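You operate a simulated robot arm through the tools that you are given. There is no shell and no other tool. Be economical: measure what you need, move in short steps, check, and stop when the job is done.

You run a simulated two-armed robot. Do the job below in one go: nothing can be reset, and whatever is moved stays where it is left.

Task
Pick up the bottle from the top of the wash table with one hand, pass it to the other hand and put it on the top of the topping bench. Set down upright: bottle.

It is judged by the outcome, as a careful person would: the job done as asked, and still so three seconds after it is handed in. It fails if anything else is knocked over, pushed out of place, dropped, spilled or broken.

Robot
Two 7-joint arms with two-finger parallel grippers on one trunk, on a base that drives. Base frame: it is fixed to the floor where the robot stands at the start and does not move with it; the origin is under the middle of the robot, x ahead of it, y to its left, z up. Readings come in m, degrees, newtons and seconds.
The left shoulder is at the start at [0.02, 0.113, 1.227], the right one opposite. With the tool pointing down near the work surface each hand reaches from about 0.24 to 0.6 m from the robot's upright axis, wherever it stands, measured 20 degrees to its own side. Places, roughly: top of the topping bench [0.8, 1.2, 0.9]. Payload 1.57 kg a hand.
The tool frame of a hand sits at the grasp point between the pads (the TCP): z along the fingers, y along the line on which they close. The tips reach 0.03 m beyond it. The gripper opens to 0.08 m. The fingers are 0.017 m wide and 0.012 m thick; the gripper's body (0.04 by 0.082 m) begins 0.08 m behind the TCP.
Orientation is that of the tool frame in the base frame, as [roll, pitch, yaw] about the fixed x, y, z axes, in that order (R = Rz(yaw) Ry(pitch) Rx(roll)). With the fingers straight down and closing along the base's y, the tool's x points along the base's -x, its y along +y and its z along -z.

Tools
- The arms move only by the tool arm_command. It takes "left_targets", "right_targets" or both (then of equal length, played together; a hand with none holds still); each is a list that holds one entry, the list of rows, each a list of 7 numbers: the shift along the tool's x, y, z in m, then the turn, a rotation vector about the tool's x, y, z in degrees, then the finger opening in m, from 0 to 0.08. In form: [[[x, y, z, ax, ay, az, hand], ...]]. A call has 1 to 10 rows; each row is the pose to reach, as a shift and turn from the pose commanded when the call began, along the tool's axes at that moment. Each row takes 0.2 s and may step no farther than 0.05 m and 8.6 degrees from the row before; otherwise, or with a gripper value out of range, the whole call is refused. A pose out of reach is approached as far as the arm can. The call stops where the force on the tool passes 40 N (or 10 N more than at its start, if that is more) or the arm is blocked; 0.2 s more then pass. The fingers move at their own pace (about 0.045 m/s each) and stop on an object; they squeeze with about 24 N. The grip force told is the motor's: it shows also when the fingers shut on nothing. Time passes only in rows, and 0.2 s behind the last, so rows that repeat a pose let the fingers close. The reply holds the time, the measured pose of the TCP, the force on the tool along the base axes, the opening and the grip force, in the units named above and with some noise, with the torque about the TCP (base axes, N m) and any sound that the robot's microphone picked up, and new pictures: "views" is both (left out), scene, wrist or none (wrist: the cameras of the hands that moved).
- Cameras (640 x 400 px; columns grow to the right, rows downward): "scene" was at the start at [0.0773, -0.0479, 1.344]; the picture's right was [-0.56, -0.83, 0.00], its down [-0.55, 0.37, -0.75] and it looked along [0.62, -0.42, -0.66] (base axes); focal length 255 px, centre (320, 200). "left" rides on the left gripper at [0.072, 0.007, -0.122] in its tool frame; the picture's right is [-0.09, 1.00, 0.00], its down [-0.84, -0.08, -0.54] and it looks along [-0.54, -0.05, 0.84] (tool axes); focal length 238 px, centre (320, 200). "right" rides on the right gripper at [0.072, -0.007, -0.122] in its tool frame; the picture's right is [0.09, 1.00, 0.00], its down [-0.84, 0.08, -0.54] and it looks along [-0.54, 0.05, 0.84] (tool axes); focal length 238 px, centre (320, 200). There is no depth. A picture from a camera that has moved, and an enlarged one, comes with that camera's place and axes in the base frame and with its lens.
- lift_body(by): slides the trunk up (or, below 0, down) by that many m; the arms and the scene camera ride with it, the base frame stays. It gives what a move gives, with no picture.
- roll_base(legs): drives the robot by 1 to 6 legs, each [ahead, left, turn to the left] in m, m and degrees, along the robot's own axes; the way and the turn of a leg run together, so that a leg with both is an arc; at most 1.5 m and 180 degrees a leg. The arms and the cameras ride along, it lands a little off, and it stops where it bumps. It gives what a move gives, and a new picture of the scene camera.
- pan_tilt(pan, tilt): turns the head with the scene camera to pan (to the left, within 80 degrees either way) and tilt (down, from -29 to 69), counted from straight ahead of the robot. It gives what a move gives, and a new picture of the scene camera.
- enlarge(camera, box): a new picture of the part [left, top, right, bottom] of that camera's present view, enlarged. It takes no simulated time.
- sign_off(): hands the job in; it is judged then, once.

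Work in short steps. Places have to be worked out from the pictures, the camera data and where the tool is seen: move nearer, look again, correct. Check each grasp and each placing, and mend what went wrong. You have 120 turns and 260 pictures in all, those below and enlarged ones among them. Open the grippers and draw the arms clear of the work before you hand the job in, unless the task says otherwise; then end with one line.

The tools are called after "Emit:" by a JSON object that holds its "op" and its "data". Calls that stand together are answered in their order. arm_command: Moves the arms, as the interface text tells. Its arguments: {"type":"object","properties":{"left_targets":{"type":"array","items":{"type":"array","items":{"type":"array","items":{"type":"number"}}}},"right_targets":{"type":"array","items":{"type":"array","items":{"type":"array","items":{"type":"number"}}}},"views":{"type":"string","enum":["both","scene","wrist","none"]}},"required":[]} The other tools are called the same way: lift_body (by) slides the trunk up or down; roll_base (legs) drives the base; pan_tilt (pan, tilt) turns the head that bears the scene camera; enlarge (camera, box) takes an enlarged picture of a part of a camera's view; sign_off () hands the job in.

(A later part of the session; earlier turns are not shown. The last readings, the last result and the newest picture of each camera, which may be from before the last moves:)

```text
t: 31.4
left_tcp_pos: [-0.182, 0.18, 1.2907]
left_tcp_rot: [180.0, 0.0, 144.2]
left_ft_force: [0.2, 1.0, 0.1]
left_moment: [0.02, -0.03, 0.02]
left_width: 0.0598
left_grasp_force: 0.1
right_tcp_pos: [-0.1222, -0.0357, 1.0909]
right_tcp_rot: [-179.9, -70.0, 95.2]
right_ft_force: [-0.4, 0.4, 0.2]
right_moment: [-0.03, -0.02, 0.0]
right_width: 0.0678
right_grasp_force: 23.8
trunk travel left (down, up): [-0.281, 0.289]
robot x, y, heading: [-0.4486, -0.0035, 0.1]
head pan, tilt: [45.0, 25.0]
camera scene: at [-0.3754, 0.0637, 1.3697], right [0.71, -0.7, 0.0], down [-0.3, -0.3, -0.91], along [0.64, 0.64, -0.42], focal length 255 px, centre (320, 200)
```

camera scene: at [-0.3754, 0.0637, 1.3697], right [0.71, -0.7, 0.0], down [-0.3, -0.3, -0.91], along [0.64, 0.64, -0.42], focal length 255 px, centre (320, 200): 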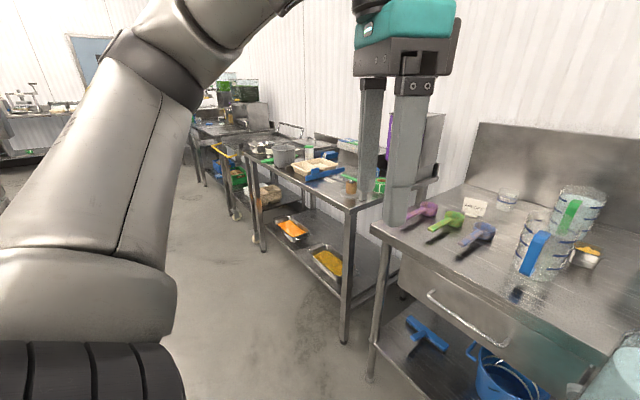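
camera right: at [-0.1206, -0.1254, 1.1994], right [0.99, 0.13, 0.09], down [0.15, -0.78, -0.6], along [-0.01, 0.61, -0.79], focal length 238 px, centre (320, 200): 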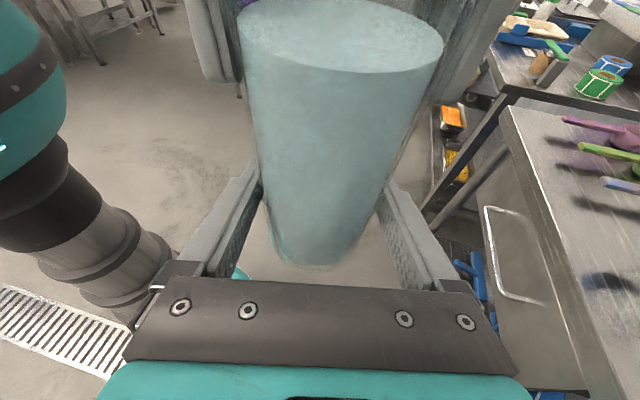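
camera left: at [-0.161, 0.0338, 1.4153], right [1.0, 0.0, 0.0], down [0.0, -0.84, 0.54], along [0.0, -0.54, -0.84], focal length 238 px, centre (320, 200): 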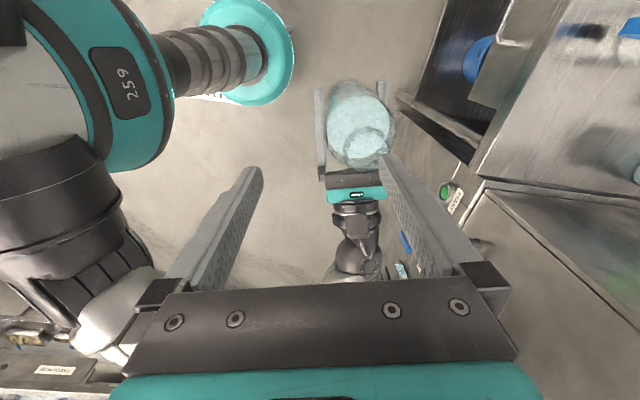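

I drive left along the open aisle to stand in front of the topping bench at a distance, holding the bottle clear of everything.

Emit:
{"op": "roll_base", "data": {"legs": [[0, 0.6, 0], [0, 0.5, 0]]}}

Emit:
{"op": "pan_tilt", "data": {"pan": -10, "tilt": 25}}

```text
t: 37.4
left_tcp_pos: [-0.1933, 1.2874, 1.2911]
left_tcp_rot: [-180.0, 0.1, 144.7]
left_ft_force: [-0.5, -1.0, -0.3]
left_moment: [-0.03, -0.01, 0.02]
left_width: 0.0598
left_grasp_force: 0.1
right_tcp_pos: [-0.1303, 1.0716, 1.0906]
right_tcp_rot: [-179.8, -70.1, 95.5]
right_ft_force: [-0.7, -0.1, -0.4]
right_moment: [0.0, 0.0, 0.03]
right_width: 0.0674
right_grasp_force: 24.0
trunk travel left (down, up): [-0.281, 0.289]
robot x, y, heading: [-0.4591, 1.1079, 0.4]
head pan, tilt: [45.0, 25.0]
camera scene: at [-0.3853, 1.1702, 1.3697], right [0.71, -0.7, 0.0], down [-0.3, -0.3, -0.91], along [0.63, 0.65, -0.42], focal length 255 px, centre (320, 200)
```

scene: 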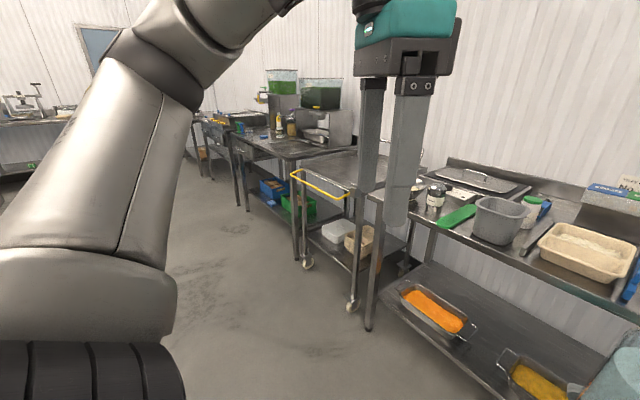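

```text
t: 38.6
left_tcp_pos: [-0.1938, 1.2865, 1.2911]
left_tcp_rot: [180.0, 0.0, 144.6]
left_ft_force: [0.1, -0.2, 0.0]
left_moment: [0.04, 0.0, 0.01]
left_width: 0.06
left_grasp_force: 0.0
right_tcp_pos: [-0.132, 1.0715, 1.0912]
right_tcp_rot: [-179.9, -70.0, 95.5]
right_ft_force: [-0.4, -0.5, 0.8]
right_moment: [0.01, 0.03, 0.0]
right_width: 0.0677
right_grasp_force: 23.8
trunk travel left (down, up): [-0.281, 0.289]
robot x, y, heading: [-0.4551, 1.1009, 0.8]
head pan, tilt: [-10.0, 25.0]
camera scene: at [-0.3589, 1.0889, 1.3697], right [-0.16, -0.99, 0.0], down [-0.42, 0.07, -0.91], along [0.89, -0.15, -0.42], focal length 255 px, centre (320, 200)
```

scene: 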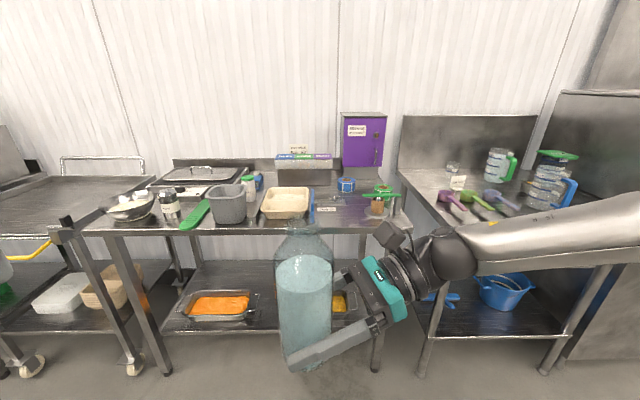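

Emit:
{"op": "enlarge", "data": {"camera": "scene", "box": [90, 140, 410, 250]}}

```text
2.00 times, centred on (250, 195) of scene
camera zoom: at [-0.3589, 1.0889, 1.3697], right [-0.16, -0.99, 0.0], down [-0.42, 0.07, -0.91], along [0.89, -0.15, -0.42], focal length 510 px, centre (460, 210)
```

zoom: 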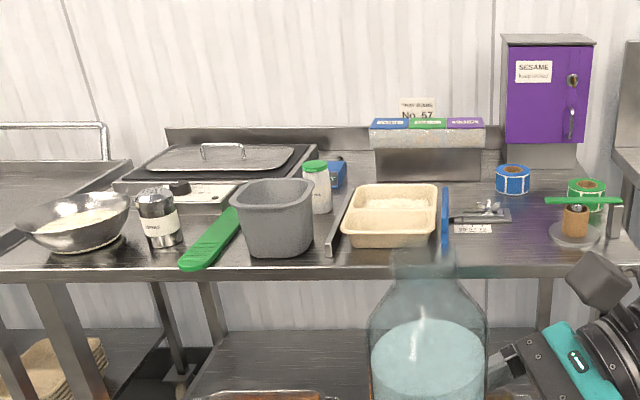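

I see a free strip at the bench front around (0.445, 0.88), right of the beige tray and in front of the small tag and tongs. So the gripper points more into the bench, I turn the right hand 45° about vertical and reach forward a little while still in free space.

Emit:
{"op": "arm_command", "data": {"right_targets": [[[-0.0043, 0.0195, -0.0118, -7.05, 0, 2.57, 0.05], [-0.0087, 0.039, -0.0237, -14.1, 0, 5.13, 0.05], [-0.013, 0.0584, -0.0355, -21.15, 0, 7.7, 0.05], [-0.0173, 0.0778, -0.0473, -28.2, 0, 10.26, 0.05], [-0.0217, 0.0973, -0.0592, -35.25, 0, 12.83, 0.05], [-0.026, 0.1167, -0.071, -42.3, 0, 15.4, 0.05], [-0.026, 0.1167, -0.071, -42.3, 0, 15.4, 0.05]]], "views": "both"}}

```text
t: 40.2
left_tcp_pos: [-0.1935, 1.2864, 1.2906]
left_tcp_rot: [180.0, -0.1, 144.7]
left_ft_force: [0.7, 0.0, 0.1]
left_moment: [0.01, 0.04, -0.01]
left_width: 0.06
left_grasp_force: 0.0
right_tcp_pos: [-0.0196, 1.0106, 1.0834]
right_tcp_rot: [-179.5, -68.3, 53.9]
right_ft_force: [1.1, -0.2, 0.3]
right_moment: [-0.01, 0.02, 0.01]
right_width: 0.0676
right_grasp_force: 23.9
right hand out of reach, approached as far as the arm can: row 6, 7
trunk travel left (down, up): [-0.281, 0.289]
robot x, y, heading: [-0.4549, 1.1047, 0.6]
head pan, tilt: [-10.0, 25.0]
camera scene: at [-0.3588, 1.0888, 1.3697], right [-0.16, -0.99, 0.0], down [-0.42, 0.07, -0.91], along [0.89, -0.15, -0.42], focal length 255 px, centre (320, 200)
camera right: at [-0.0764, 0.9442, 1.1955], right [0.83, -0.55, 0.08], down [-0.41, -0.71, -0.58], along [0.38, 0.44, -0.81], focal length 238 px, centre (320, 200)
```

scene: 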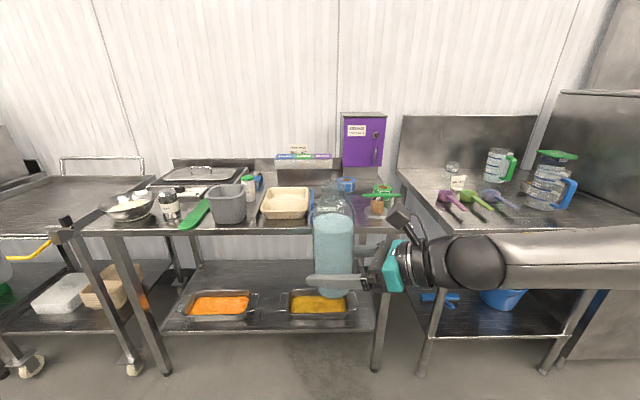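
right: 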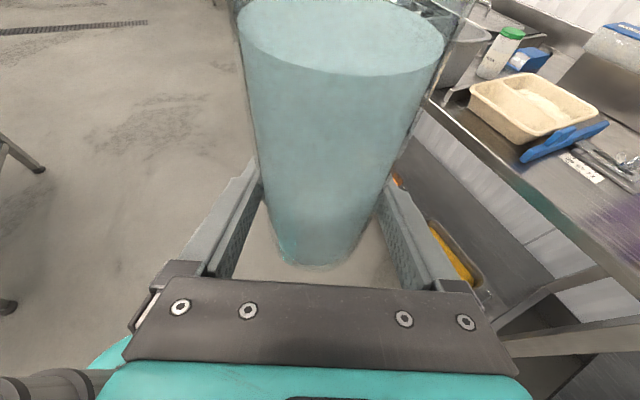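

The arm hit a limit near yaw 54°, leaving about 1.7° of tilt. I back off 2 cm, yaw 5° back, and restore the pitch so the bottle is exactly upright.

Emit:
{"op": "arm_command", "data": {"right_targets": [[[-0.0034, 0, -0.0094, 2.35, 0.85, -0.85, 0.05], [-0.0068, 0, -0.0188, 4.7, 1.7, -1.7, 0.05], [-0.0068, 0, -0.0188, 4.7, 1.7, -1.7, 0.05]]], "views": "none"}}

```text
t: 41.0
left_tcp_pos: [-0.193, 1.287, 1.2908]
left_tcp_rot: [180.0, -0.1, 144.6]
left_ft_force: [0.2, 0.2, 0.1]
left_moment: [0.03, 0.01, 0.03]
left_width: 0.0603
left_grasp_force: 0.0
right_tcp_pos: [-0.0328, 0.995, 1.0839]
right_tcp_rot: [-179.2, -70.0, 58.8]
right_ft_force: [0.2, 0.3, 0.2]
right_moment: [0.0, 0.0, 0.01]
right_width: 0.0677
right_grasp_force: 24.8
trunk travel left (down, up): [-0.281, 0.289]
robot x, y, heading: [-0.4607, 1.1047, 0.7]
head pan, tilt: [-10.0, 25.0]
```

Orientation is restored. I drive right 0.145 m and ahead 0.33 m, then look before going over the bench.

Emit:
{"op": "roll_base", "data": {"legs": [[0, -0.145, -0.5], [0.33, 0, 0]]}}

Emit:
{"op": "pan_tilt", "data": {"pan": -10, "tilt": 40}}

```text
t: 44.1
left_tcp_pos: [0.1355, 1.1389, 1.2913]
left_tcp_rot: [180.0, 0.0, 143.9]
left_ft_force: [0.7, 0.5, -0.1]
left_moment: [0.05, 0.01, 0.0]
left_width: 0.0602
left_grasp_force: 0.0
right_tcp_pos: [0.295, 0.8449, 1.0851]
right_tcp_rot: [-179.2, -70.1, 58.1]
right_ft_force: [0.7, 0.4, 0.5]
right_moment: [0.0, 0.0, 0.01]
right_width: 0.0676
right_grasp_force: 24.1
trunk travel left (down, up): [-0.281, 0.289]
robot x, y, heading: [-0.1303, 0.9607, -0.3]
head pan, tilt: [-10.0, 25.0]
camera scene: at [-0.0318, 0.9428, 1.3697], right [-0.17, -0.98, 0.0], down [-0.42, 0.07, -0.91], along [0.89, -0.16, -0.42], focal length 255 px, centre (320, 200)
```

scene: 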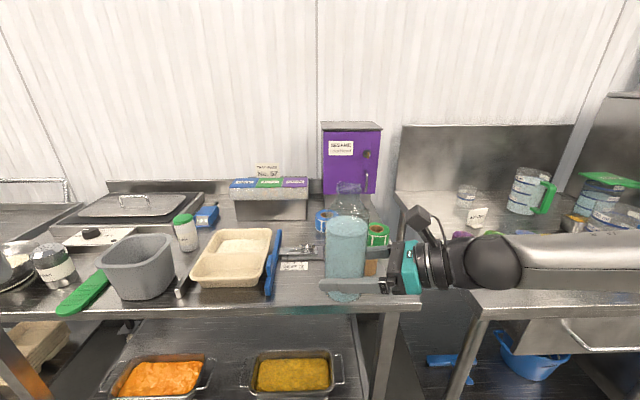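

```text
t: 44.9
left_tcp_pos: [0.136, 1.1375, 1.2916]
left_tcp_rot: [-179.9, 0.0, 143.9]
left_ft_force: [0.6, 0.1, 0.3]
left_moment: [0.01, 0.01, 0.01]
left_width: 0.0601
left_grasp_force: 0.0
right_tcp_pos: [0.2934, 0.8438, 1.0853]
right_tcp_rot: [-179.2, -70.0, 58.1]
right_ft_force: [0.9, 0.3, 0.3]
right_moment: [0.02, -0.02, 0.0]
right_width: 0.0674
right_grasp_force: 24.0
trunk travel left (down, up): [-0.281, 0.289]
robot x, y, heading: [-0.1312, 0.9619, -0.2]
head pan, tilt: [-10.0, 40.0]
camera scene: at [-0.0395, 0.944, 1.3465], right [-0.17, -0.98, 0.0], down [-0.63, 0.11, -0.77], along [0.75, -0.13, -0.64], focal length 255 px, centre (320, 200)
```

scene: 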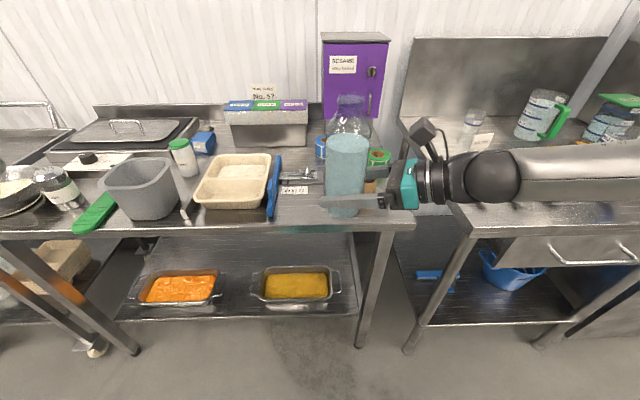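

The spot (0.45,0.83) is free. Before going in I check where the right forearm and elbow run relative to the wash table.

Emit:
{"op": "pan_tilt", "data": {"pan": -60, "tilt": 35}}

```text
t: 46.1
left_tcp_pos: [0.1364, 1.1391, 1.2915]
left_tcp_rot: [179.9, 0.1, 143.8]
left_ft_force: [0.1, 0.6, 0.4]
left_moment: [0.0, -0.01, -0.01]
left_width: 0.0601
left_grasp_force: 0.1
right_tcp_pos: [0.2936, 0.8452, 1.0849]
right_tcp_rot: [-179.3, -70.0, 58.1]
right_ft_force: [-0.1, 1.1, 0.4]
right_moment: [-0.01, 0.03, -0.02]
right_width: 0.0674
right_grasp_force: 24.2
trunk travel left (down, up): [-0.281, 0.289]
robot x, y, heading: [-0.1315, 0.9566, -0.4]
head pan, tilt: [-60.0, 35.0]
camera scene: at [-0.0792, 0.8826, 1.354], right [-0.87, -0.5, 0.0], down [-0.29, 0.5, -0.82], along [0.41, -0.71, -0.57], focal length 255 px, centre (320, 200)
```

scene: 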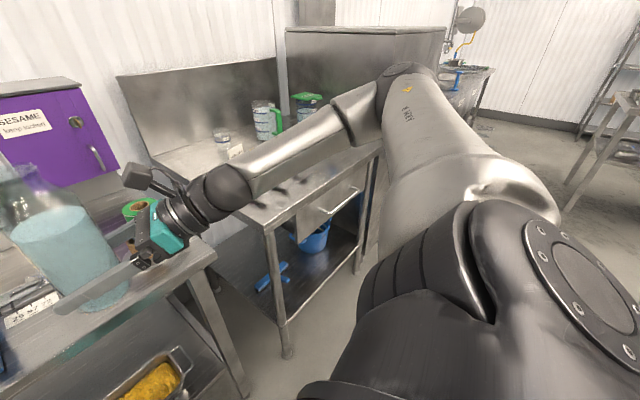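

The elbow is high (~1.29 m) and clear of everything. I drive ahead 0.155 m so the bottle is over the free spot, and look down at it.

Emit:
{"op": "roll_base", "data": {"legs": [[0.155, -0.01, 0.3]]}}

Emit:
{"op": "pan_tilt", "data": {"pan": -15, "tilt": 45}}

Emit:
{"op": "arm_command", "data": {"right_targets": [[[0, 0, 0, 0, 0, 0, 0.05]]], "views": "wrist"}}

```text
t: 47.5
left_tcp_pos: [0.2909, 1.131, 1.2917]
left_tcp_rot: [180.0, -0.1, 144.4]
left_ft_force: [-0.8, 0.0, 0.4]
left_moment: [-0.02, 0.05, -0.01]
left_width: 0.0599
left_grasp_force: 0.0
right_tcp_pos: [0.4492, 0.8382, 1.084]
right_tcp_rot: [-179.1, -70.0, 58.4]
right_ft_force: [0.3, 0.1, -0.2]
right_moment: [0.03, 0.0, 0.03]
right_width: 0.0671
right_grasp_force: 23.9
trunk travel left (down, up): [-0.281, 0.289]
robot x, y, heading: [0.0244, 0.9489, 0.5]
head pan, tilt: [-60.0, 35.0]
camera scene: at [0.0772, 0.8733, 1.3539], right [-0.86, -0.51, 0.0], down [-0.29, 0.5, -0.82], along [0.41, -0.71, -0.57], focal length 255 px, centre (320, 200)
```

scene: 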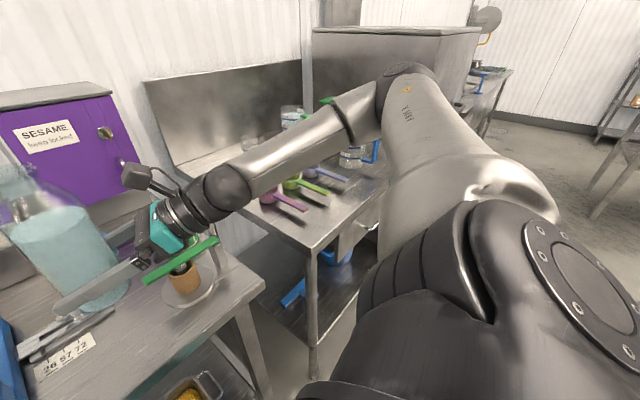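

```text
t: 48.6
left_tcp_pos: [0.2882, 1.1312, 1.2918]
left_tcp_rot: [179.9, 0.0, 144.3]
left_ft_force: [1.0, 0.0, 0.4]
left_moment: [0.02, 0.02, -0.03]
left_width: 0.06
left_grasp_force: 0.0
right_tcp_pos: [0.4491, 0.8387, 1.0846]
right_tcp_rot: [-179.1, -70.2, 58.5]
right_ft_force: [0.0, -0.1, 0.6]
right_moment: [0.01, 0.02, 0.0]
right_width: 0.0676
right_grasp_force: 24.3
trunk travel left (down, up): [-0.281, 0.289]
robot x, y, heading: [0.0185, 0.9483, 0.4]
head pan, tilt: [-15.0, 45.0]
camera scene: at [0.1104, 0.9287, 1.3392], right [-0.25, -0.97, 0.0], down [-0.68, 0.18, -0.71], along [0.68, -0.18, -0.71], focal length 255 px, centre (320, 200)
```

scene: 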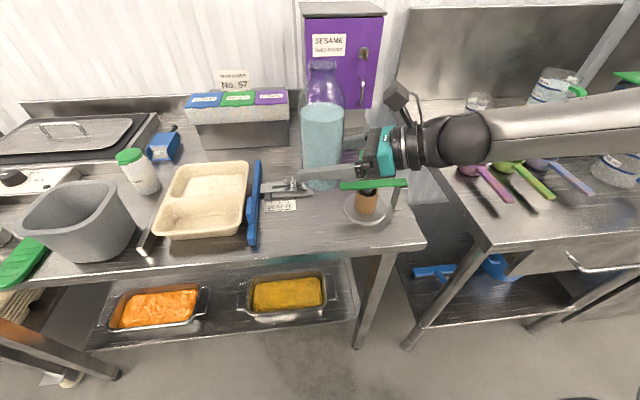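

```text
t: 49.0
left_tcp_pos: [0.289, 1.1309, 1.2922]
left_tcp_rot: [-180.0, -0.1, 144.3]
left_ft_force: [-0.3, -0.4, 0.5]
left_moment: [0.0, -0.01, -0.01]
left_width: 0.06
left_grasp_force: 0.1
right_tcp_pos: [0.4484, 0.8388, 1.0836]
right_tcp_rot: [-179.2, -69.9, 58.4]
right_ft_force: [0.0, 0.3, -0.1]
right_moment: [0.02, -0.01, -0.01]
right_width: 0.0674
right_grasp_force: 23.6
trunk travel left (down, up): [-0.281, 0.289]
robot x, y, heading: [0.0256, 0.9501, 0.5]
head pan, tilt: [-15.0, 45.0]
camera right: at [0.3973, 0.7646, 1.1935], right [0.87, -0.48, 0.08], down [-0.34, -0.72, -0.6], along [0.35, 0.5, -0.8], focal length 238 px, centre (320, 200)
```

right: 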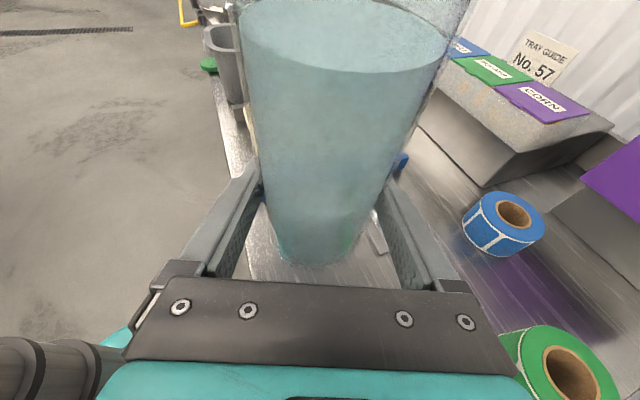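

The lever tool on the bench's right end is nearer than I thought (≈(0.49,0.71), lever to y≈0.78), so I shift the bottle to (0.44,0.87), midway between it and the blue handle. I make that shift with the base.

Emit:
{"op": "roll_base", "data": {"legs": [[-0.009, 0.031, 0]]}}

Emit:
{"op": "lift_body", "data": {"by": -0.07}}

Emit:
{"op": "pan_tilt", "data": {"pan": -20, "tilt": 45}}

```text
t: 49.9
left_tcp_pos: [0.2804, 1.1643, 1.2917]
left_tcp_rot: [-180.0, 0.1, 144.4]
left_ft_force: [-0.5, 0.3, 0.8]
left_moment: [-0.02, -0.01, 0.0]
left_width: 0.0599
left_grasp_force: 0.0
right_tcp_pos: [0.4392, 0.8708, 1.084]
right_tcp_rot: [-179.3, -69.9, 58.7]
right_ft_force: [0.5, 1.0, -0.1]
right_moment: [0.0, 0.02, -0.01]
right_width: 0.0673
right_grasp_force: 24.1
trunk travel left (down, up): [-0.281, 0.289]
robot x, y, heading: [0.0166, 0.9827, 0.5]
head pan, tilt: [-15.0, 45.0]
camera scene: at [0.1008, 0.961, 1.3392], right [-0.25, -0.97, 0.0], down [-0.68, 0.18, -0.71], along [0.68, -0.18, -0.71], focal length 255 px, centre (320, 200)
```

scene: 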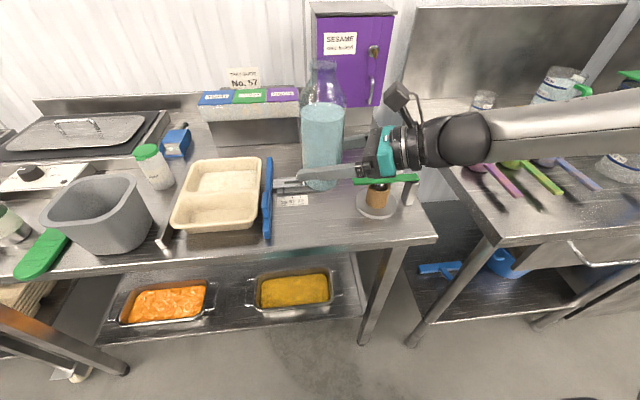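

```text
t: 50.9
left_tcp_pos: [0.281, 1.1615, 1.2219]
left_tcp_rot: [-180.0, 0.0, 144.4]
left_ft_force: [-0.6, 0.1, 0.1]
left_moment: [0.01, 0.0, 0.02]
left_width: 0.0598
left_grasp_force: 0.1
right_tcp_pos: [0.4414, 0.8687, 1.0141]
right_tcp_rot: [-179.2, -70.1, 58.5]
right_ft_force: [-0.2, -0.3, 0.1]
right_moment: [0.02, -0.01, 0.05]
right_width: 0.0671
right_grasp_force: 24.6
trunk travel left (down, up): [-0.211, 0.359]
robot x, y, heading: [0.0112, 0.9843, 0.2]
head pan, tilt: [-15.0, 45.0]
```

```text
t: 51.6
left_tcp_pos: [0.2798, 1.1622, 1.2215]
left_tcp_rot: [-180.0, -0.1, 144.3]
left_ft_force: [-0.5, 0.1, 0.3]
left_moment: [0.02, -0.01, -0.02]
left_width: 0.06
left_grasp_force: 0.1
right_tcp_pos: [0.4389, 0.8693, 1.015]
right_tcp_rot: [-179.1, -70.0, 58.6]
right_ft_force: [0.2, 0.6, 0.1]
right_moment: [0.02, 0.0, 0.02]
right_width: 0.0674
right_grasp_force: 24.2
trunk travel left (down, up): [-0.211, 0.359]
robot x, y, heading: [0.013, 0.9804, 0.3]
head pan, tilt: [-20.0, 45.0]
camera scene: at [0.0992, 0.9527, 1.2692], right [-0.34, -0.94, 0.0], down [-0.67, 0.24, -0.71], along [0.67, -0.24, -0.71], focal length 255 px, centre (320, 200)
```

scene: 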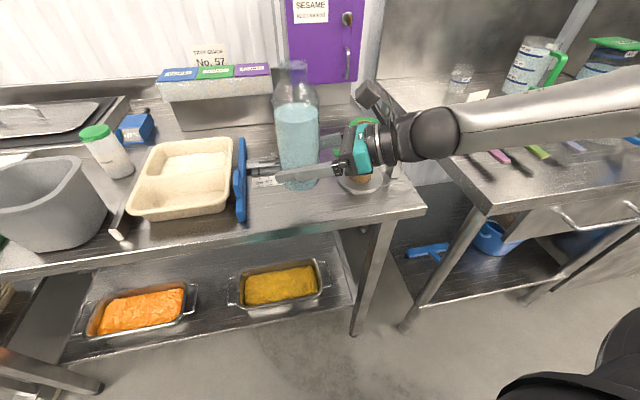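

The landing spot projects to about (302,207), which is clear of the tag, tongs, disc and edge. I enlarge to check the gripper against the lever tool before descending.

Emit:
{"op": "enlarge", "data": {"camera": "scene", "box": [220, 90, 440, 240]}}

Emit:
{"op": "enlarge", "data": {"camera": "right", "box": [0, 0, 640, 400]}}

```text
2.67 times, centred on (330, 165) of scene
camera zoom: at [0.0992, 0.9527, 1.2692], right [-0.34, -0.94, 0.0], down [-0.67, 0.24, -0.71], along [0.67, -0.24, -0.71], focal length 680 px, centre (293, 293)
```

zoom: 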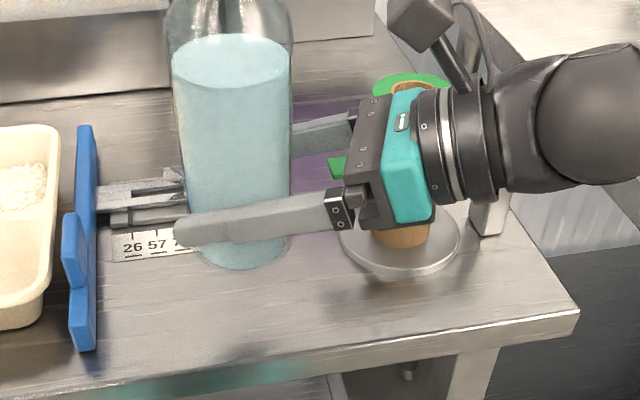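

```text
1.00 times, centred on (320, 200) of right (not enlarged: the box is as wide or as high as the picture)
camera zoom: at [0.3881, 0.7953, 1.1234], right [0.87, -0.48, 0.08], down [-0.34, -0.72, -0.6], along [0.35, 0.5, -0.8], focal length 238 px, centre (320, 200)
```

zoom: 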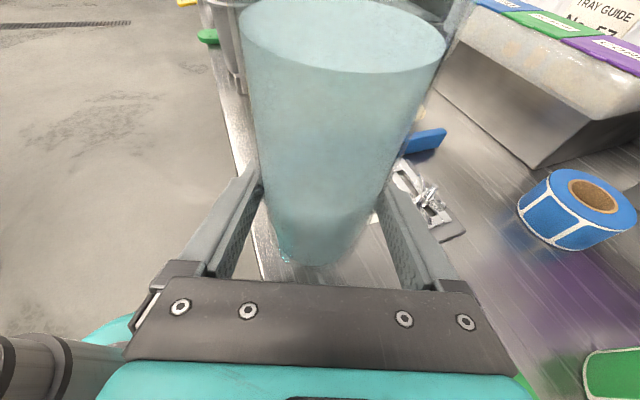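

Triangulated, the lever's end is at (0.486,0.781,0.98), which leaves about 3 cm to the fingers on a straight descent. I lower by 4 cm, then look.

Emit:
{"op": "arm_command", "data": {"right_targets": [[[-0.0094, 0, 0.0034, 0, 0, 0, 0.05], [-0.0188, 0, 0.0068, 0, 0, 0, 0.05], [-0.0282, 0, 0.0103, 0, 0, 0, 0.05], [-0.0376, 0, 0.0137, 0, 0, 0, 0.05]]], "views": "scene"}}

Emit:
{"op": "enlarge", "data": {"camera": "scene", "box": [220, 90, 440, 240]}}

```text
t: 52.6
left_tcp_pos: [0.2803, 1.1617, 1.2228]
left_tcp_rot: [180.0, 0.1, 144.3]
left_ft_force: [-0.3, -0.3, -0.5]
left_moment: [0.01, -0.01, 0.0]
left_width: 0.0601
left_grasp_force: 0.1
right_tcp_pos: [0.4396, 0.8691, 0.9732]
right_tcp_rot: [-179.2, -70.0, 58.5]
right_ft_force: [0.2, 0.8, -0.2]
right_moment: [0.03, -0.03, 0.0]
right_width: 0.0672
right_grasp_force: 23.8
trunk travel left (down, up): [-0.211, 0.359]
robot x, y, heading: [0.0144, 0.978, 0.3]
head pan, tilt: [-20.0, 45.0]
camera scene: at [0.0993, 0.9527, 1.2691], right [-0.34, -0.94, 0.0], down [-0.67, 0.24, -0.71], along [0.67, -0.24, -0.71], focal length 255 px, centre (320, 200)
```

scene: 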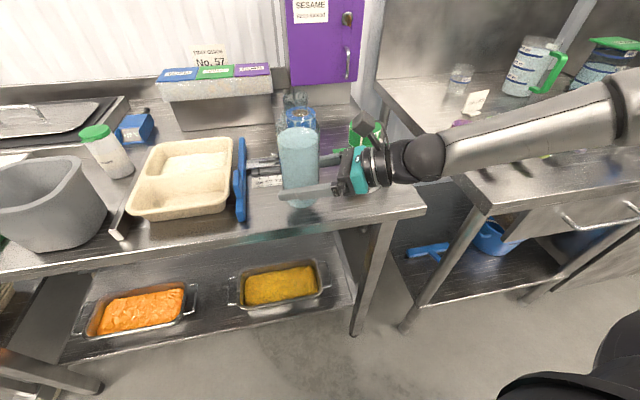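

```text
2.67 times, centred on (330, 165) of scene
camera zoom: at [0.0993, 0.9527, 1.2691], right [-0.34, -0.94, 0.0], down [-0.67, 0.24, -0.71], along [0.67, -0.24, -0.71], focal length 680 px, centre (293, 293)
```

zoom: 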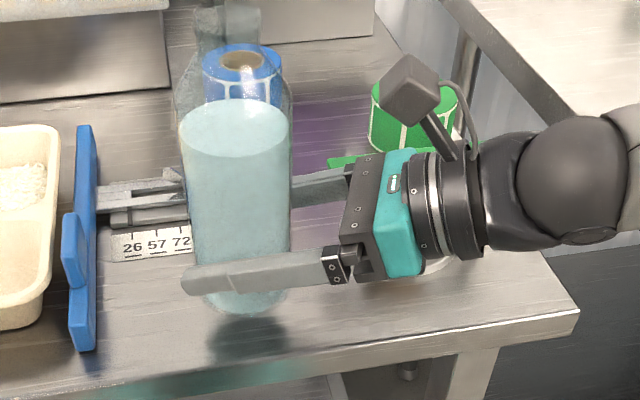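

It is still 1–2 cm above the top judging by the shadow. I lower in 3 mm steps, watching for contact.

Emit:
{"op": "arm_command", "data": {"right_targets": [[[-0.0028, 0, 0.001, 0, 0, 0, 0.05], [-0.0056, 0, 0.002, 0, 0, 0, 0.05], [-0.0085, 0, 0.0031, 0, 0, 0, 0.05]]], "views": "none"}}

Emit:
{"op": "enlarge", "data": {"camera": "scene", "box": [250, 160, 370, 235]}}

```text
t: 53.4
left_tcp_pos: [0.2804, 1.1615, 1.2213]
left_tcp_rot: [180.0, 0.0, 144.3]
left_ft_force: [-0.9, 0.7, 0.1]
left_moment: [0.01, 0.01, 0.0]
left_width: 0.0601
left_grasp_force: 0.0
right_tcp_pos: [0.4396, 0.8695, 0.9654]
right_tcp_rot: [-179.2, -70.0, 58.5]
right_ft_force: [0.3, -0.5, 0.4]
right_moment: [-0.01, 0.01, 0.02]
right_width: 0.0676
right_grasp_force: 24.1
trunk travel left (down, up): [-0.211, 0.359]
robot x, y, heading: [0.0138, 0.9794, 0.2]
head pan, tilt: [-20.0, 45.0]
```

```text
5.33 times, centred on (310, 198) of scene
camera zoom: at [0.0992, 0.9527, 1.2692], right [-0.34, -0.94, 0.0], down [-0.67, 0.24, -0.71], along [0.67, -0.24, -0.71], focal length 1360 px, centre (373, 213)
```

zoom: 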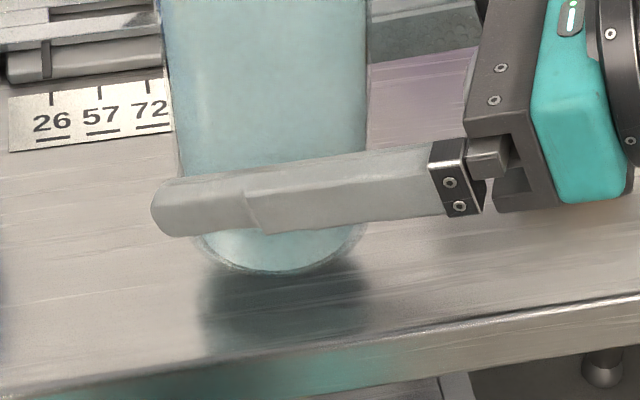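

Nearly there: the reflection almost meets the base. I go 4 mm further.

Emit:
{"op": "arm_command", "data": {"right_targets": [[[-0.0019, 0, 0.0007, 0, 0, 0, 0.05], [-0.0038, 0, 0.0014, 0, 0, 0, 0.05]]], "views": "none"}}

Emit:
{"op": "enlarge", "data": {"camera": "scene", "box": [250, 160, 370, 235]}}

```text
t: 54.0
left_tcp_pos: [0.2814, 1.1619, 1.2213]
left_tcp_rot: [180.0, 0.0, 144.3]
left_ft_force: [0.0, -0.7, -0.1]
left_moment: [0.01, 0.0, -0.02]
left_width: 0.06
left_grasp_force: 0.0
right_tcp_pos: [0.4411, 0.8699, 0.9606]
right_tcp_rot: [-179.1, -69.9, 58.3]
right_ft_force: [-0.9, 0.1, 0.2]
right_moment: [0.01, -0.01, -0.01]
right_width: 0.0673
right_grasp_force: 23.8
trunk travel left (down, up): [-0.211, 0.359]
robot x, y, heading: [0.0092, 0.9836, 0.2]
head pan, tilt: [-20.0, 45.0]
```

```text
5.33 times, centred on (310, 198) of scene
camera zoom: at [0.0992, 0.9527, 1.2692], right [-0.34, -0.94, 0.0], down [-0.67, 0.24, -0.71], along [0.67, -0.24, -0.71], focal length 1360 px, centre (373, 213)
```

zoom: 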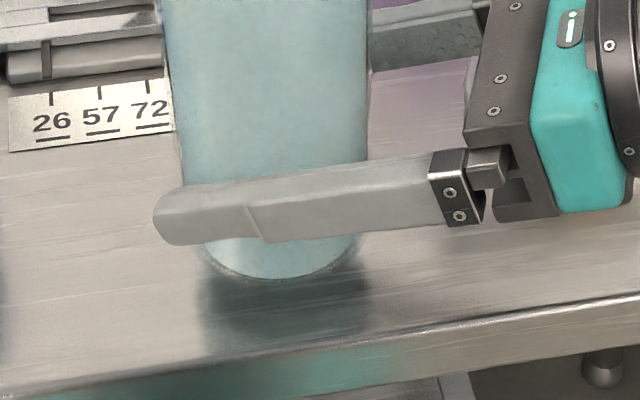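

There is still no contact force, so I go another 4 mm.

Emit:
{"op": "arm_command", "data": {"right_targets": [[[-0.0019, 0, 0.0007, 0, 0, 0, 0.05], [-0.0038, 0, 0.0014, 0, 0, 0, 0.05]]], "views": "none"}}

Emit:
{"op": "enlarge", "data": {"camera": "scene", "box": [250, 160, 370, 235]}}

```text
t: 54.6
left_tcp_pos: [0.2797, 1.1613, 1.2211]
left_tcp_rot: [-180.0, 0.1, 144.2]
left_ft_force: [-0.1, 1.1, 0.1]
left_moment: [0.03, -0.01, -0.02]
left_width: 0.0599
left_grasp_force: 0.1
right_tcp_pos: [0.4391, 0.8698, 0.9569]
right_tcp_rot: [-179.2, -70.0, 58.5]
right_ft_force: [-0.6, 0.3, 0.0]
right_moment: [0.01, 0.02, 0.0]
right_width: 0.0672
right_grasp_force: 24.0
trunk travel left (down, up): [-0.211, 0.359]
robot x, y, heading: [0.0126, 0.9825, 0.2]
head pan, tilt: [-20.0, 45.0]
```

```text
5.33 times, centred on (310, 198) of scene
camera zoom: at [0.0992, 0.9527, 1.2692], right [-0.34, -0.94, 0.0], down [-0.67, 0.24, -0.71], along [0.67, -0.24, -0.71], focal length 1360 px, centre (373, 213)
```

zoom: 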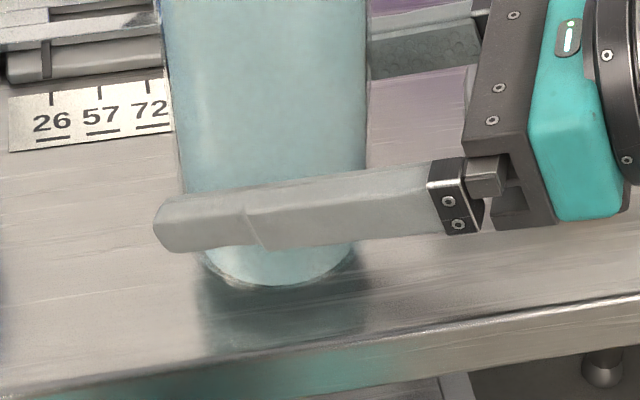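

No contact yet; I continue with another 5 mm in small steps.

Emit:
{"op": "arm_command", "data": {"right_targets": [[[-0.0019, 0, 0.0007, 0, 0, 0, 0.05], [-0.0038, 0, 0.0014, 0, 0, 0, 0.05], [-0.0047, 0, 0.0017, 0, 0, 0, 0.05]]], "views": "none"}}

Emit:
{"op": "enlarge", "data": {"camera": "scene", "box": [250, 160, 370, 235]}}

```text
t: 55.4
left_tcp_pos: [0.2795, 1.1622, 1.2229]
left_tcp_rot: [180.0, 0.0, 144.3]
left_ft_force: [-0.1, 0.0, -1.1]
left_moment: [-0.03, -0.01, 0.0]
left_width: 0.06
left_grasp_force: 0.1
right_tcp_pos: [0.4403, 0.8696, 0.9525]
right_tcp_rot: [-179.2, -70.0, 58.5]
right_ft_force: [-0.9, -0.6, -0.7]
right_moment: [0.01, 0.02, 0.02]
right_width: 0.0675
right_grasp_force: 24.8
trunk travel left (down, up): [-0.211, 0.359]
robot x, y, heading: [0.0135, 0.9809, 0.1]
head pan, tilt: [-20.0, 45.0]
```

```text
5.33 times, centred on (310, 198) of scene
camera zoom: at [0.0992, 0.9527, 1.2692], right [-0.34, -0.94, 0.0], down [-0.67, 0.24, -0.71], along [0.67, -0.24, -0.71], focal length 1360 px, centre (373, 213)
```

zoom: 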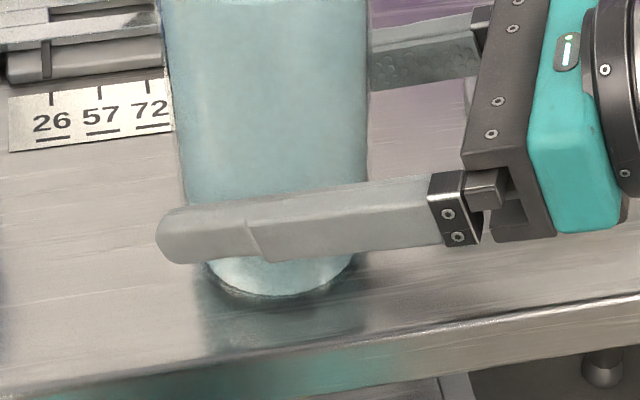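

The contact shadow is now tight around the base. I try 3 mm more and watch the vertical force.

Emit:
{"op": "arm_command", "data": {"right_targets": [[[-0.0014, 0, 0.0005, 0, 0, 0, 0.05], [-0.0028, 0, 0.001, 0, 0, 0, 0.05]]], "views": "none"}}

Emit:
{"op": "enlarge", "data": {"camera": "scene", "box": [250, 160, 370, 235]}}

```text
t: 56.0
left_tcp_pos: [0.2803, 1.1613, 1.2215]
left_tcp_rot: [179.9, 0.0, 144.2]
left_ft_force: [-0.6, 0.6, -0.1]
left_moment: [-0.01, 0.0, 0.02]
left_width: 0.0602
left_grasp_force: 0.1
right_tcp_pos: [0.4399, 0.8695, 0.9479]
right_tcp_rot: [-179.2, -70.0, 58.4]
right_ft_force: [0.7, -0.3, 0.3]
right_moment: [0.0, 0.0, -0.01]
right_width: 0.0673
right_grasp_force: 24.1
trunk travel left (down, up): [-0.211, 0.359]
robot x, y, heading: [0.0155, 0.9794, -0.1]
head pan, tilt: [-20.0, 45.0]
```

```text
5.33 times, centred on (310, 198) of scene
camera zoom: at [0.0992, 0.9527, 1.2692], right [-0.34, -0.94, 0.0], down [-0.67, 0.24, -0.71], along [0.67, -0.24, -0.71], focal length 1360 px, centre (373, 213)
```

zoom: 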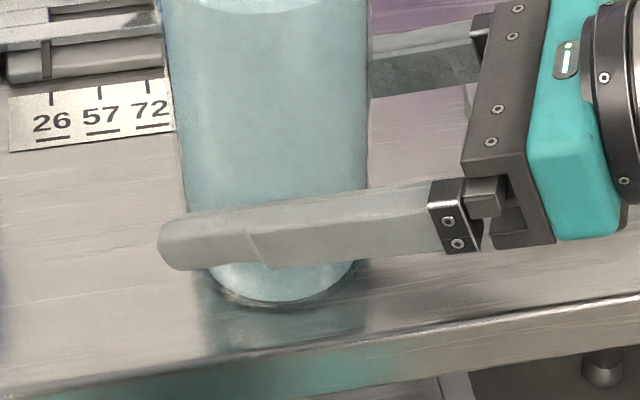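

No force yet, so I go on by another 3 mm.

Emit:
{"op": "arm_command", "data": {"right_targets": [[[-0.0014, 0, 0.0005, 0, 0, 0, 0.05], [-0.0028, 0, 0.001, 0, 0, 0, 0.05]]], "views": "none"}}

Emit:
{"op": "enlarge", "data": {"camera": "scene", "box": [250, 160, 370, 235]}}

```text
t: 56.6
left_tcp_pos: [0.2786, 1.1623, 1.2207]
left_tcp_rot: [179.9, 0.2, 144.3]
left_ft_force: [0.2, 0.4, 0.1]
left_moment: [-0.01, -0.04, 0.01]
left_width: 0.0597
left_grasp_force: 0.0
right_tcp_pos: [0.439, 0.8691, 0.9473]
right_tcp_rot: [-179.4, -70.2, 58.8]
right_ft_force: [-0.7, -0.8, 2.0]
right_moment: [-0.31, 0.07, -0.06]
right_width: 0.0675
right_grasp_force: 23.8
trunk travel left (down, up): [-0.211, 0.359]
robot x, y, heading: [0.0135, 0.9789, 0.2]
head pan, tilt: [-20.0, 45.0]
```

```text
5.33 times, centred on (310, 198) of scene
camera zoom: at [0.0986, 0.9527, 1.2693], right [-0.34, -0.94, 0.0], down [-0.67, 0.24, -0.71], along [0.67, -0.24, -0.71], focal length 1360 px, centre (373, 213)
```

zoom: 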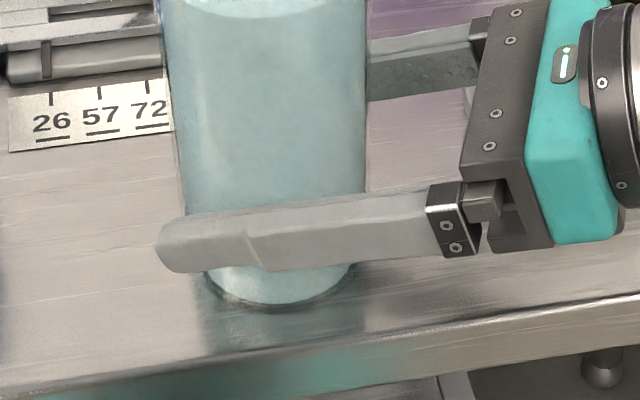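

Contact: Fz rises to 2 N, with a -0.31 N·m moment. Before releasing, I make sure this is the bottle on the bench and not the gripper touching the lever tool.

Emit:
{"op": "enlarge", "data": {"camera": "scene", "box": [270, 100, 430, 240]}}

Emit:
{"op": "pan_tilt", "data": {"pan": -50, "tilt": 40}}

Emit:
{"op": "enlarge", "data": {"camera": "right", "box": [0, 0, 640, 400]}}

```text
2.86 times, centred on (350, 170) of scene
camera zoom: at [0.0986, 0.9527, 1.2693], right [-0.34, -0.94, 0.0], down [-0.67, 0.24, -0.71], along [0.67, -0.24, -0.71], focal length 729 px, centre (234, 286)
```

zoom: 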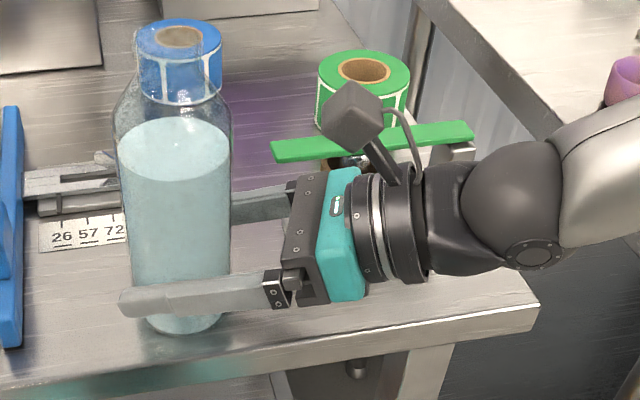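

```text
t: 57.5
left_tcp_pos: [0.2806, 1.1624, 1.2215]
left_tcp_rot: [179.8, 0.1, 144.3]
left_ft_force: [0.3, 0.1, -0.1]
left_moment: [0.01, -0.01, -0.02]
left_width: 0.0602
left_grasp_force: 0.0
right_tcp_pos: [0.4397, 0.8709, 0.9475]
right_tcp_rot: [-179.4, -70.1, 58.9]
right_ft_force: [0.4, -1.6, 9.1]
right_moment: [-0.49, -0.02, 0.03]
right_width: 0.0675
right_grasp_force: 24.0
trunk travel left (down, up): [-0.211, 0.359]
robot x, y, heading: [0.0152, 0.9837, 0.4]
head pan, tilt: [-50.0, 40.0]
camera scene: at [0.0769, 0.9155, 1.2765], right [-0.76, -0.65, 0.0], down [-0.42, 0.49, -0.77], along [0.5, -0.58, -0.64], focal length 255 px, centre (320, 200)
```

scene: 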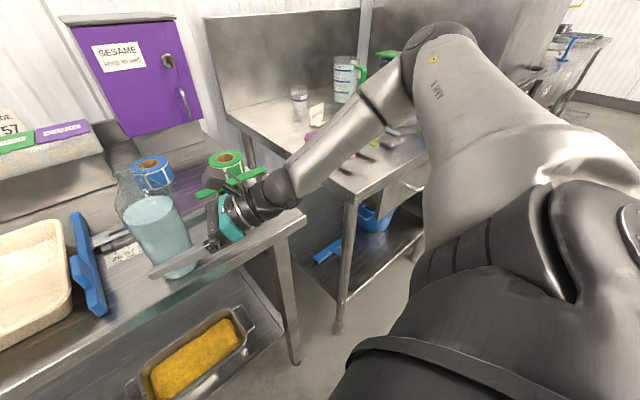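

```text
1.00 times, centred on (320, 200) of right (not enlarged: the box is as wide or as high as the picture)
camera zoom: at [0.3874, 0.7956, 1.0565], right [0.87, -0.48, 0.08], down [-0.34, -0.72, -0.6], along [0.35, 0.5, -0.79], focal length 238 px, centre (320, 200)
```

zoom: 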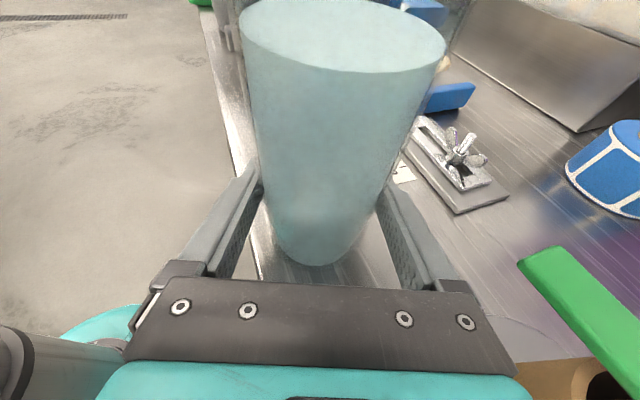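

Fz is now 9 N, with its line of action about 4 cm toward -y, consistent with the bottle base's near edge touching first. I enlarge the view around the lever tool to be sure.

Emit:
{"op": "enlarge", "data": {"camera": "scene", "box": [110, 140, 310, 290]}}

```text
2.67 times, centred on (210, 215) of scene
camera zoom: at [0.0769, 0.9155, 1.2765], right [-0.76, -0.65, 0.0], down [-0.42, 0.49, -0.77], along [0.5, -0.58, -0.64], focal length 680 px, centre (613, 160)
```

zoom: 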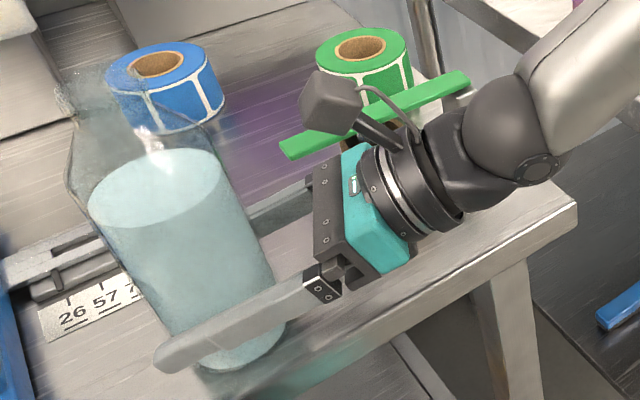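

The lever tool is not touched, so the load is the bottle standing on the bench. I relieve about 1 mm of preload and open the fingers.

Emit:
{"op": "arm_command", "data": {"right_targets": [[[0.0008, 0, -0.0003, 0, 0, 0, 0.05], [0.0008, 0, -0.0003, 0, 0, 0, 0.07], [0.0008, 0, -0.0003, 0, 0, 0, 0.076], [0.0008, 0, -0.0003, 0, 0, 0, 0.08], [0.0008, 0, -0.0003, 0, 0, 0, 0.08]]], "views": "both"}}

```text
t: 58.8
left_tcp_pos: [0.2792, 1.1619, 1.2209]
left_tcp_rot: [180.0, 0.1, 144.3]
left_ft_force: [-0.1, 0.1, -0.5]
left_moment: [0.02, -0.02, 0.01]
left_width: 0.0599
left_grasp_force: 0.1
right_tcp_pos: [0.4396, 0.8688, 0.9477]
right_tcp_rot: [-179.3, -70.0, 58.5]
right_ft_force: [0.2, -0.3, -0.3]
right_moment: [0.0, -0.03, 0.01]
right_width: 0.0803
right_grasp_force: 0.0
trunk travel left (down, up): [-0.211, 0.359]
robot x, y, heading: [0.0161, 0.98, 0.2]
head pan, tilt: [-50.0, 40.0]
camera scene: at [0.0773, 0.9153, 1.2764], right [-0.76, -0.65, 0.0], down [-0.42, 0.49, -0.77], along [0.5, -0.58, -0.64], focal length 255 px, centre (320, 200)
camera right: at [0.3877, 0.7954, 1.0563], right [0.87, -0.48, 0.08], down [-0.34, -0.72, -0.6], along [0.35, 0.5, -0.8], focal length 238 px, centre (320, 200)
```

scene: 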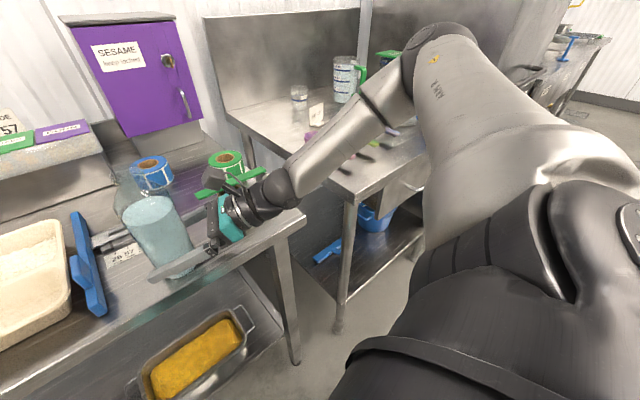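
right: 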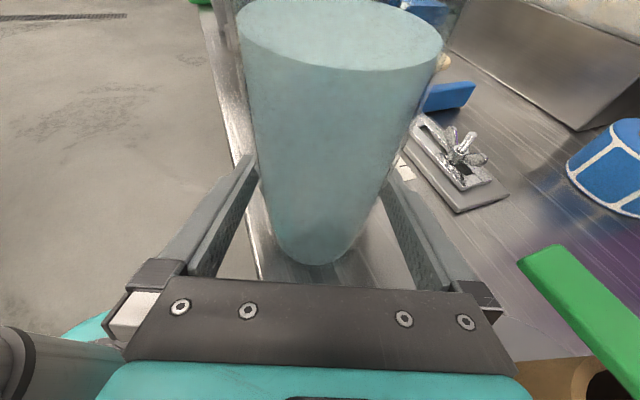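

The bottle stands free and both fingers are open. I withdraw along the fingers' own axis, slowly.

Emit:
{"op": "arm_command", "data": {"right_targets": [[[0, 0, -0.015, 0, 0, 0, 0.08], [0, 0, -0.03, 0, 0, 0, 0.08], [0, 0, -0.05, 0, 0, 0, 0.08], [0, 0, -0.075, 0, 0, 0, 0.08], [0, 0, -0.1, 0, 0, 0, 0.08], [0, 0, -0.13, 0, 0, 0, 0.08]]], "views": "both"}}

```text
t: 60.1
left_tcp_pos: [0.2786, 1.1619, 1.2213]
left_tcp_rot: [180.0, 0.1, 144.2]
left_ft_force: [-0.1, -0.6, 0.8]
left_moment: [-0.02, 0.0, -0.02]
left_width: 0.0603
left_grasp_force: 0.0
right_tcp_pos: [0.3778, 0.7637, 0.9924]
right_tcp_rot: [-178.9, -69.8, 58.4]
right_ft_force: [0.3, -0.7, -0.1]
right_moment: [-0.02, 0.0, -0.02]
right_width: 0.0799
right_grasp_force: 0.0
trunk travel left (down, up): [-0.211, 0.359]
robot x, y, heading: [0.0141, 0.9823, 0.5]
head pan, tilt: [-50.0, 40.0]
camera scene: at [0.0771, 0.9157, 1.2765], right [-0.76, -0.65, 0.0], down [-0.42, 0.49, -0.77], along [0.5, -0.58, -0.64], focal length 255 px, centre (320, 200)
camera right: at [0.3256, 0.6907, 1.1005], right [0.87, -0.48, 0.08], down [-0.34, -0.72, -0.6], along [0.35, 0.5, -0.8], focal length 238 px, centre (320, 200)
```

scene: 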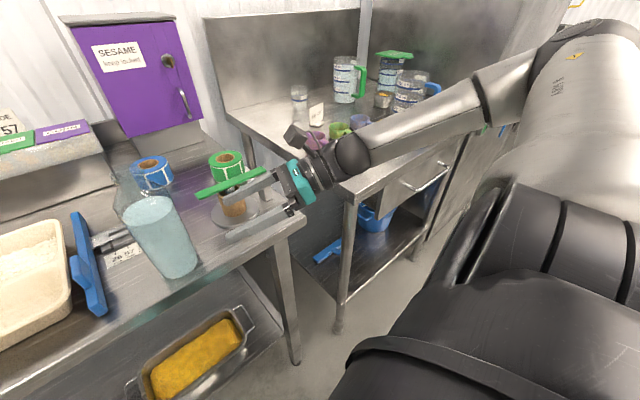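
right: 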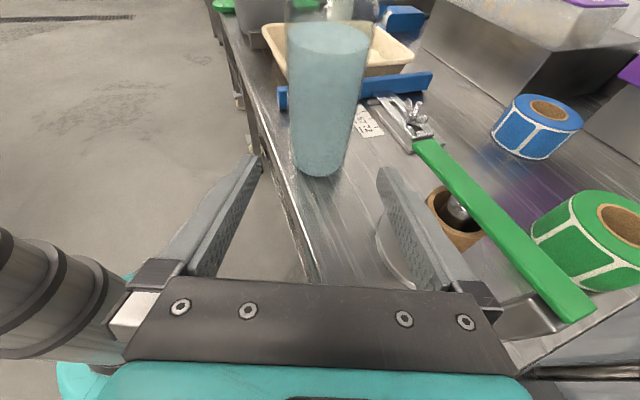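

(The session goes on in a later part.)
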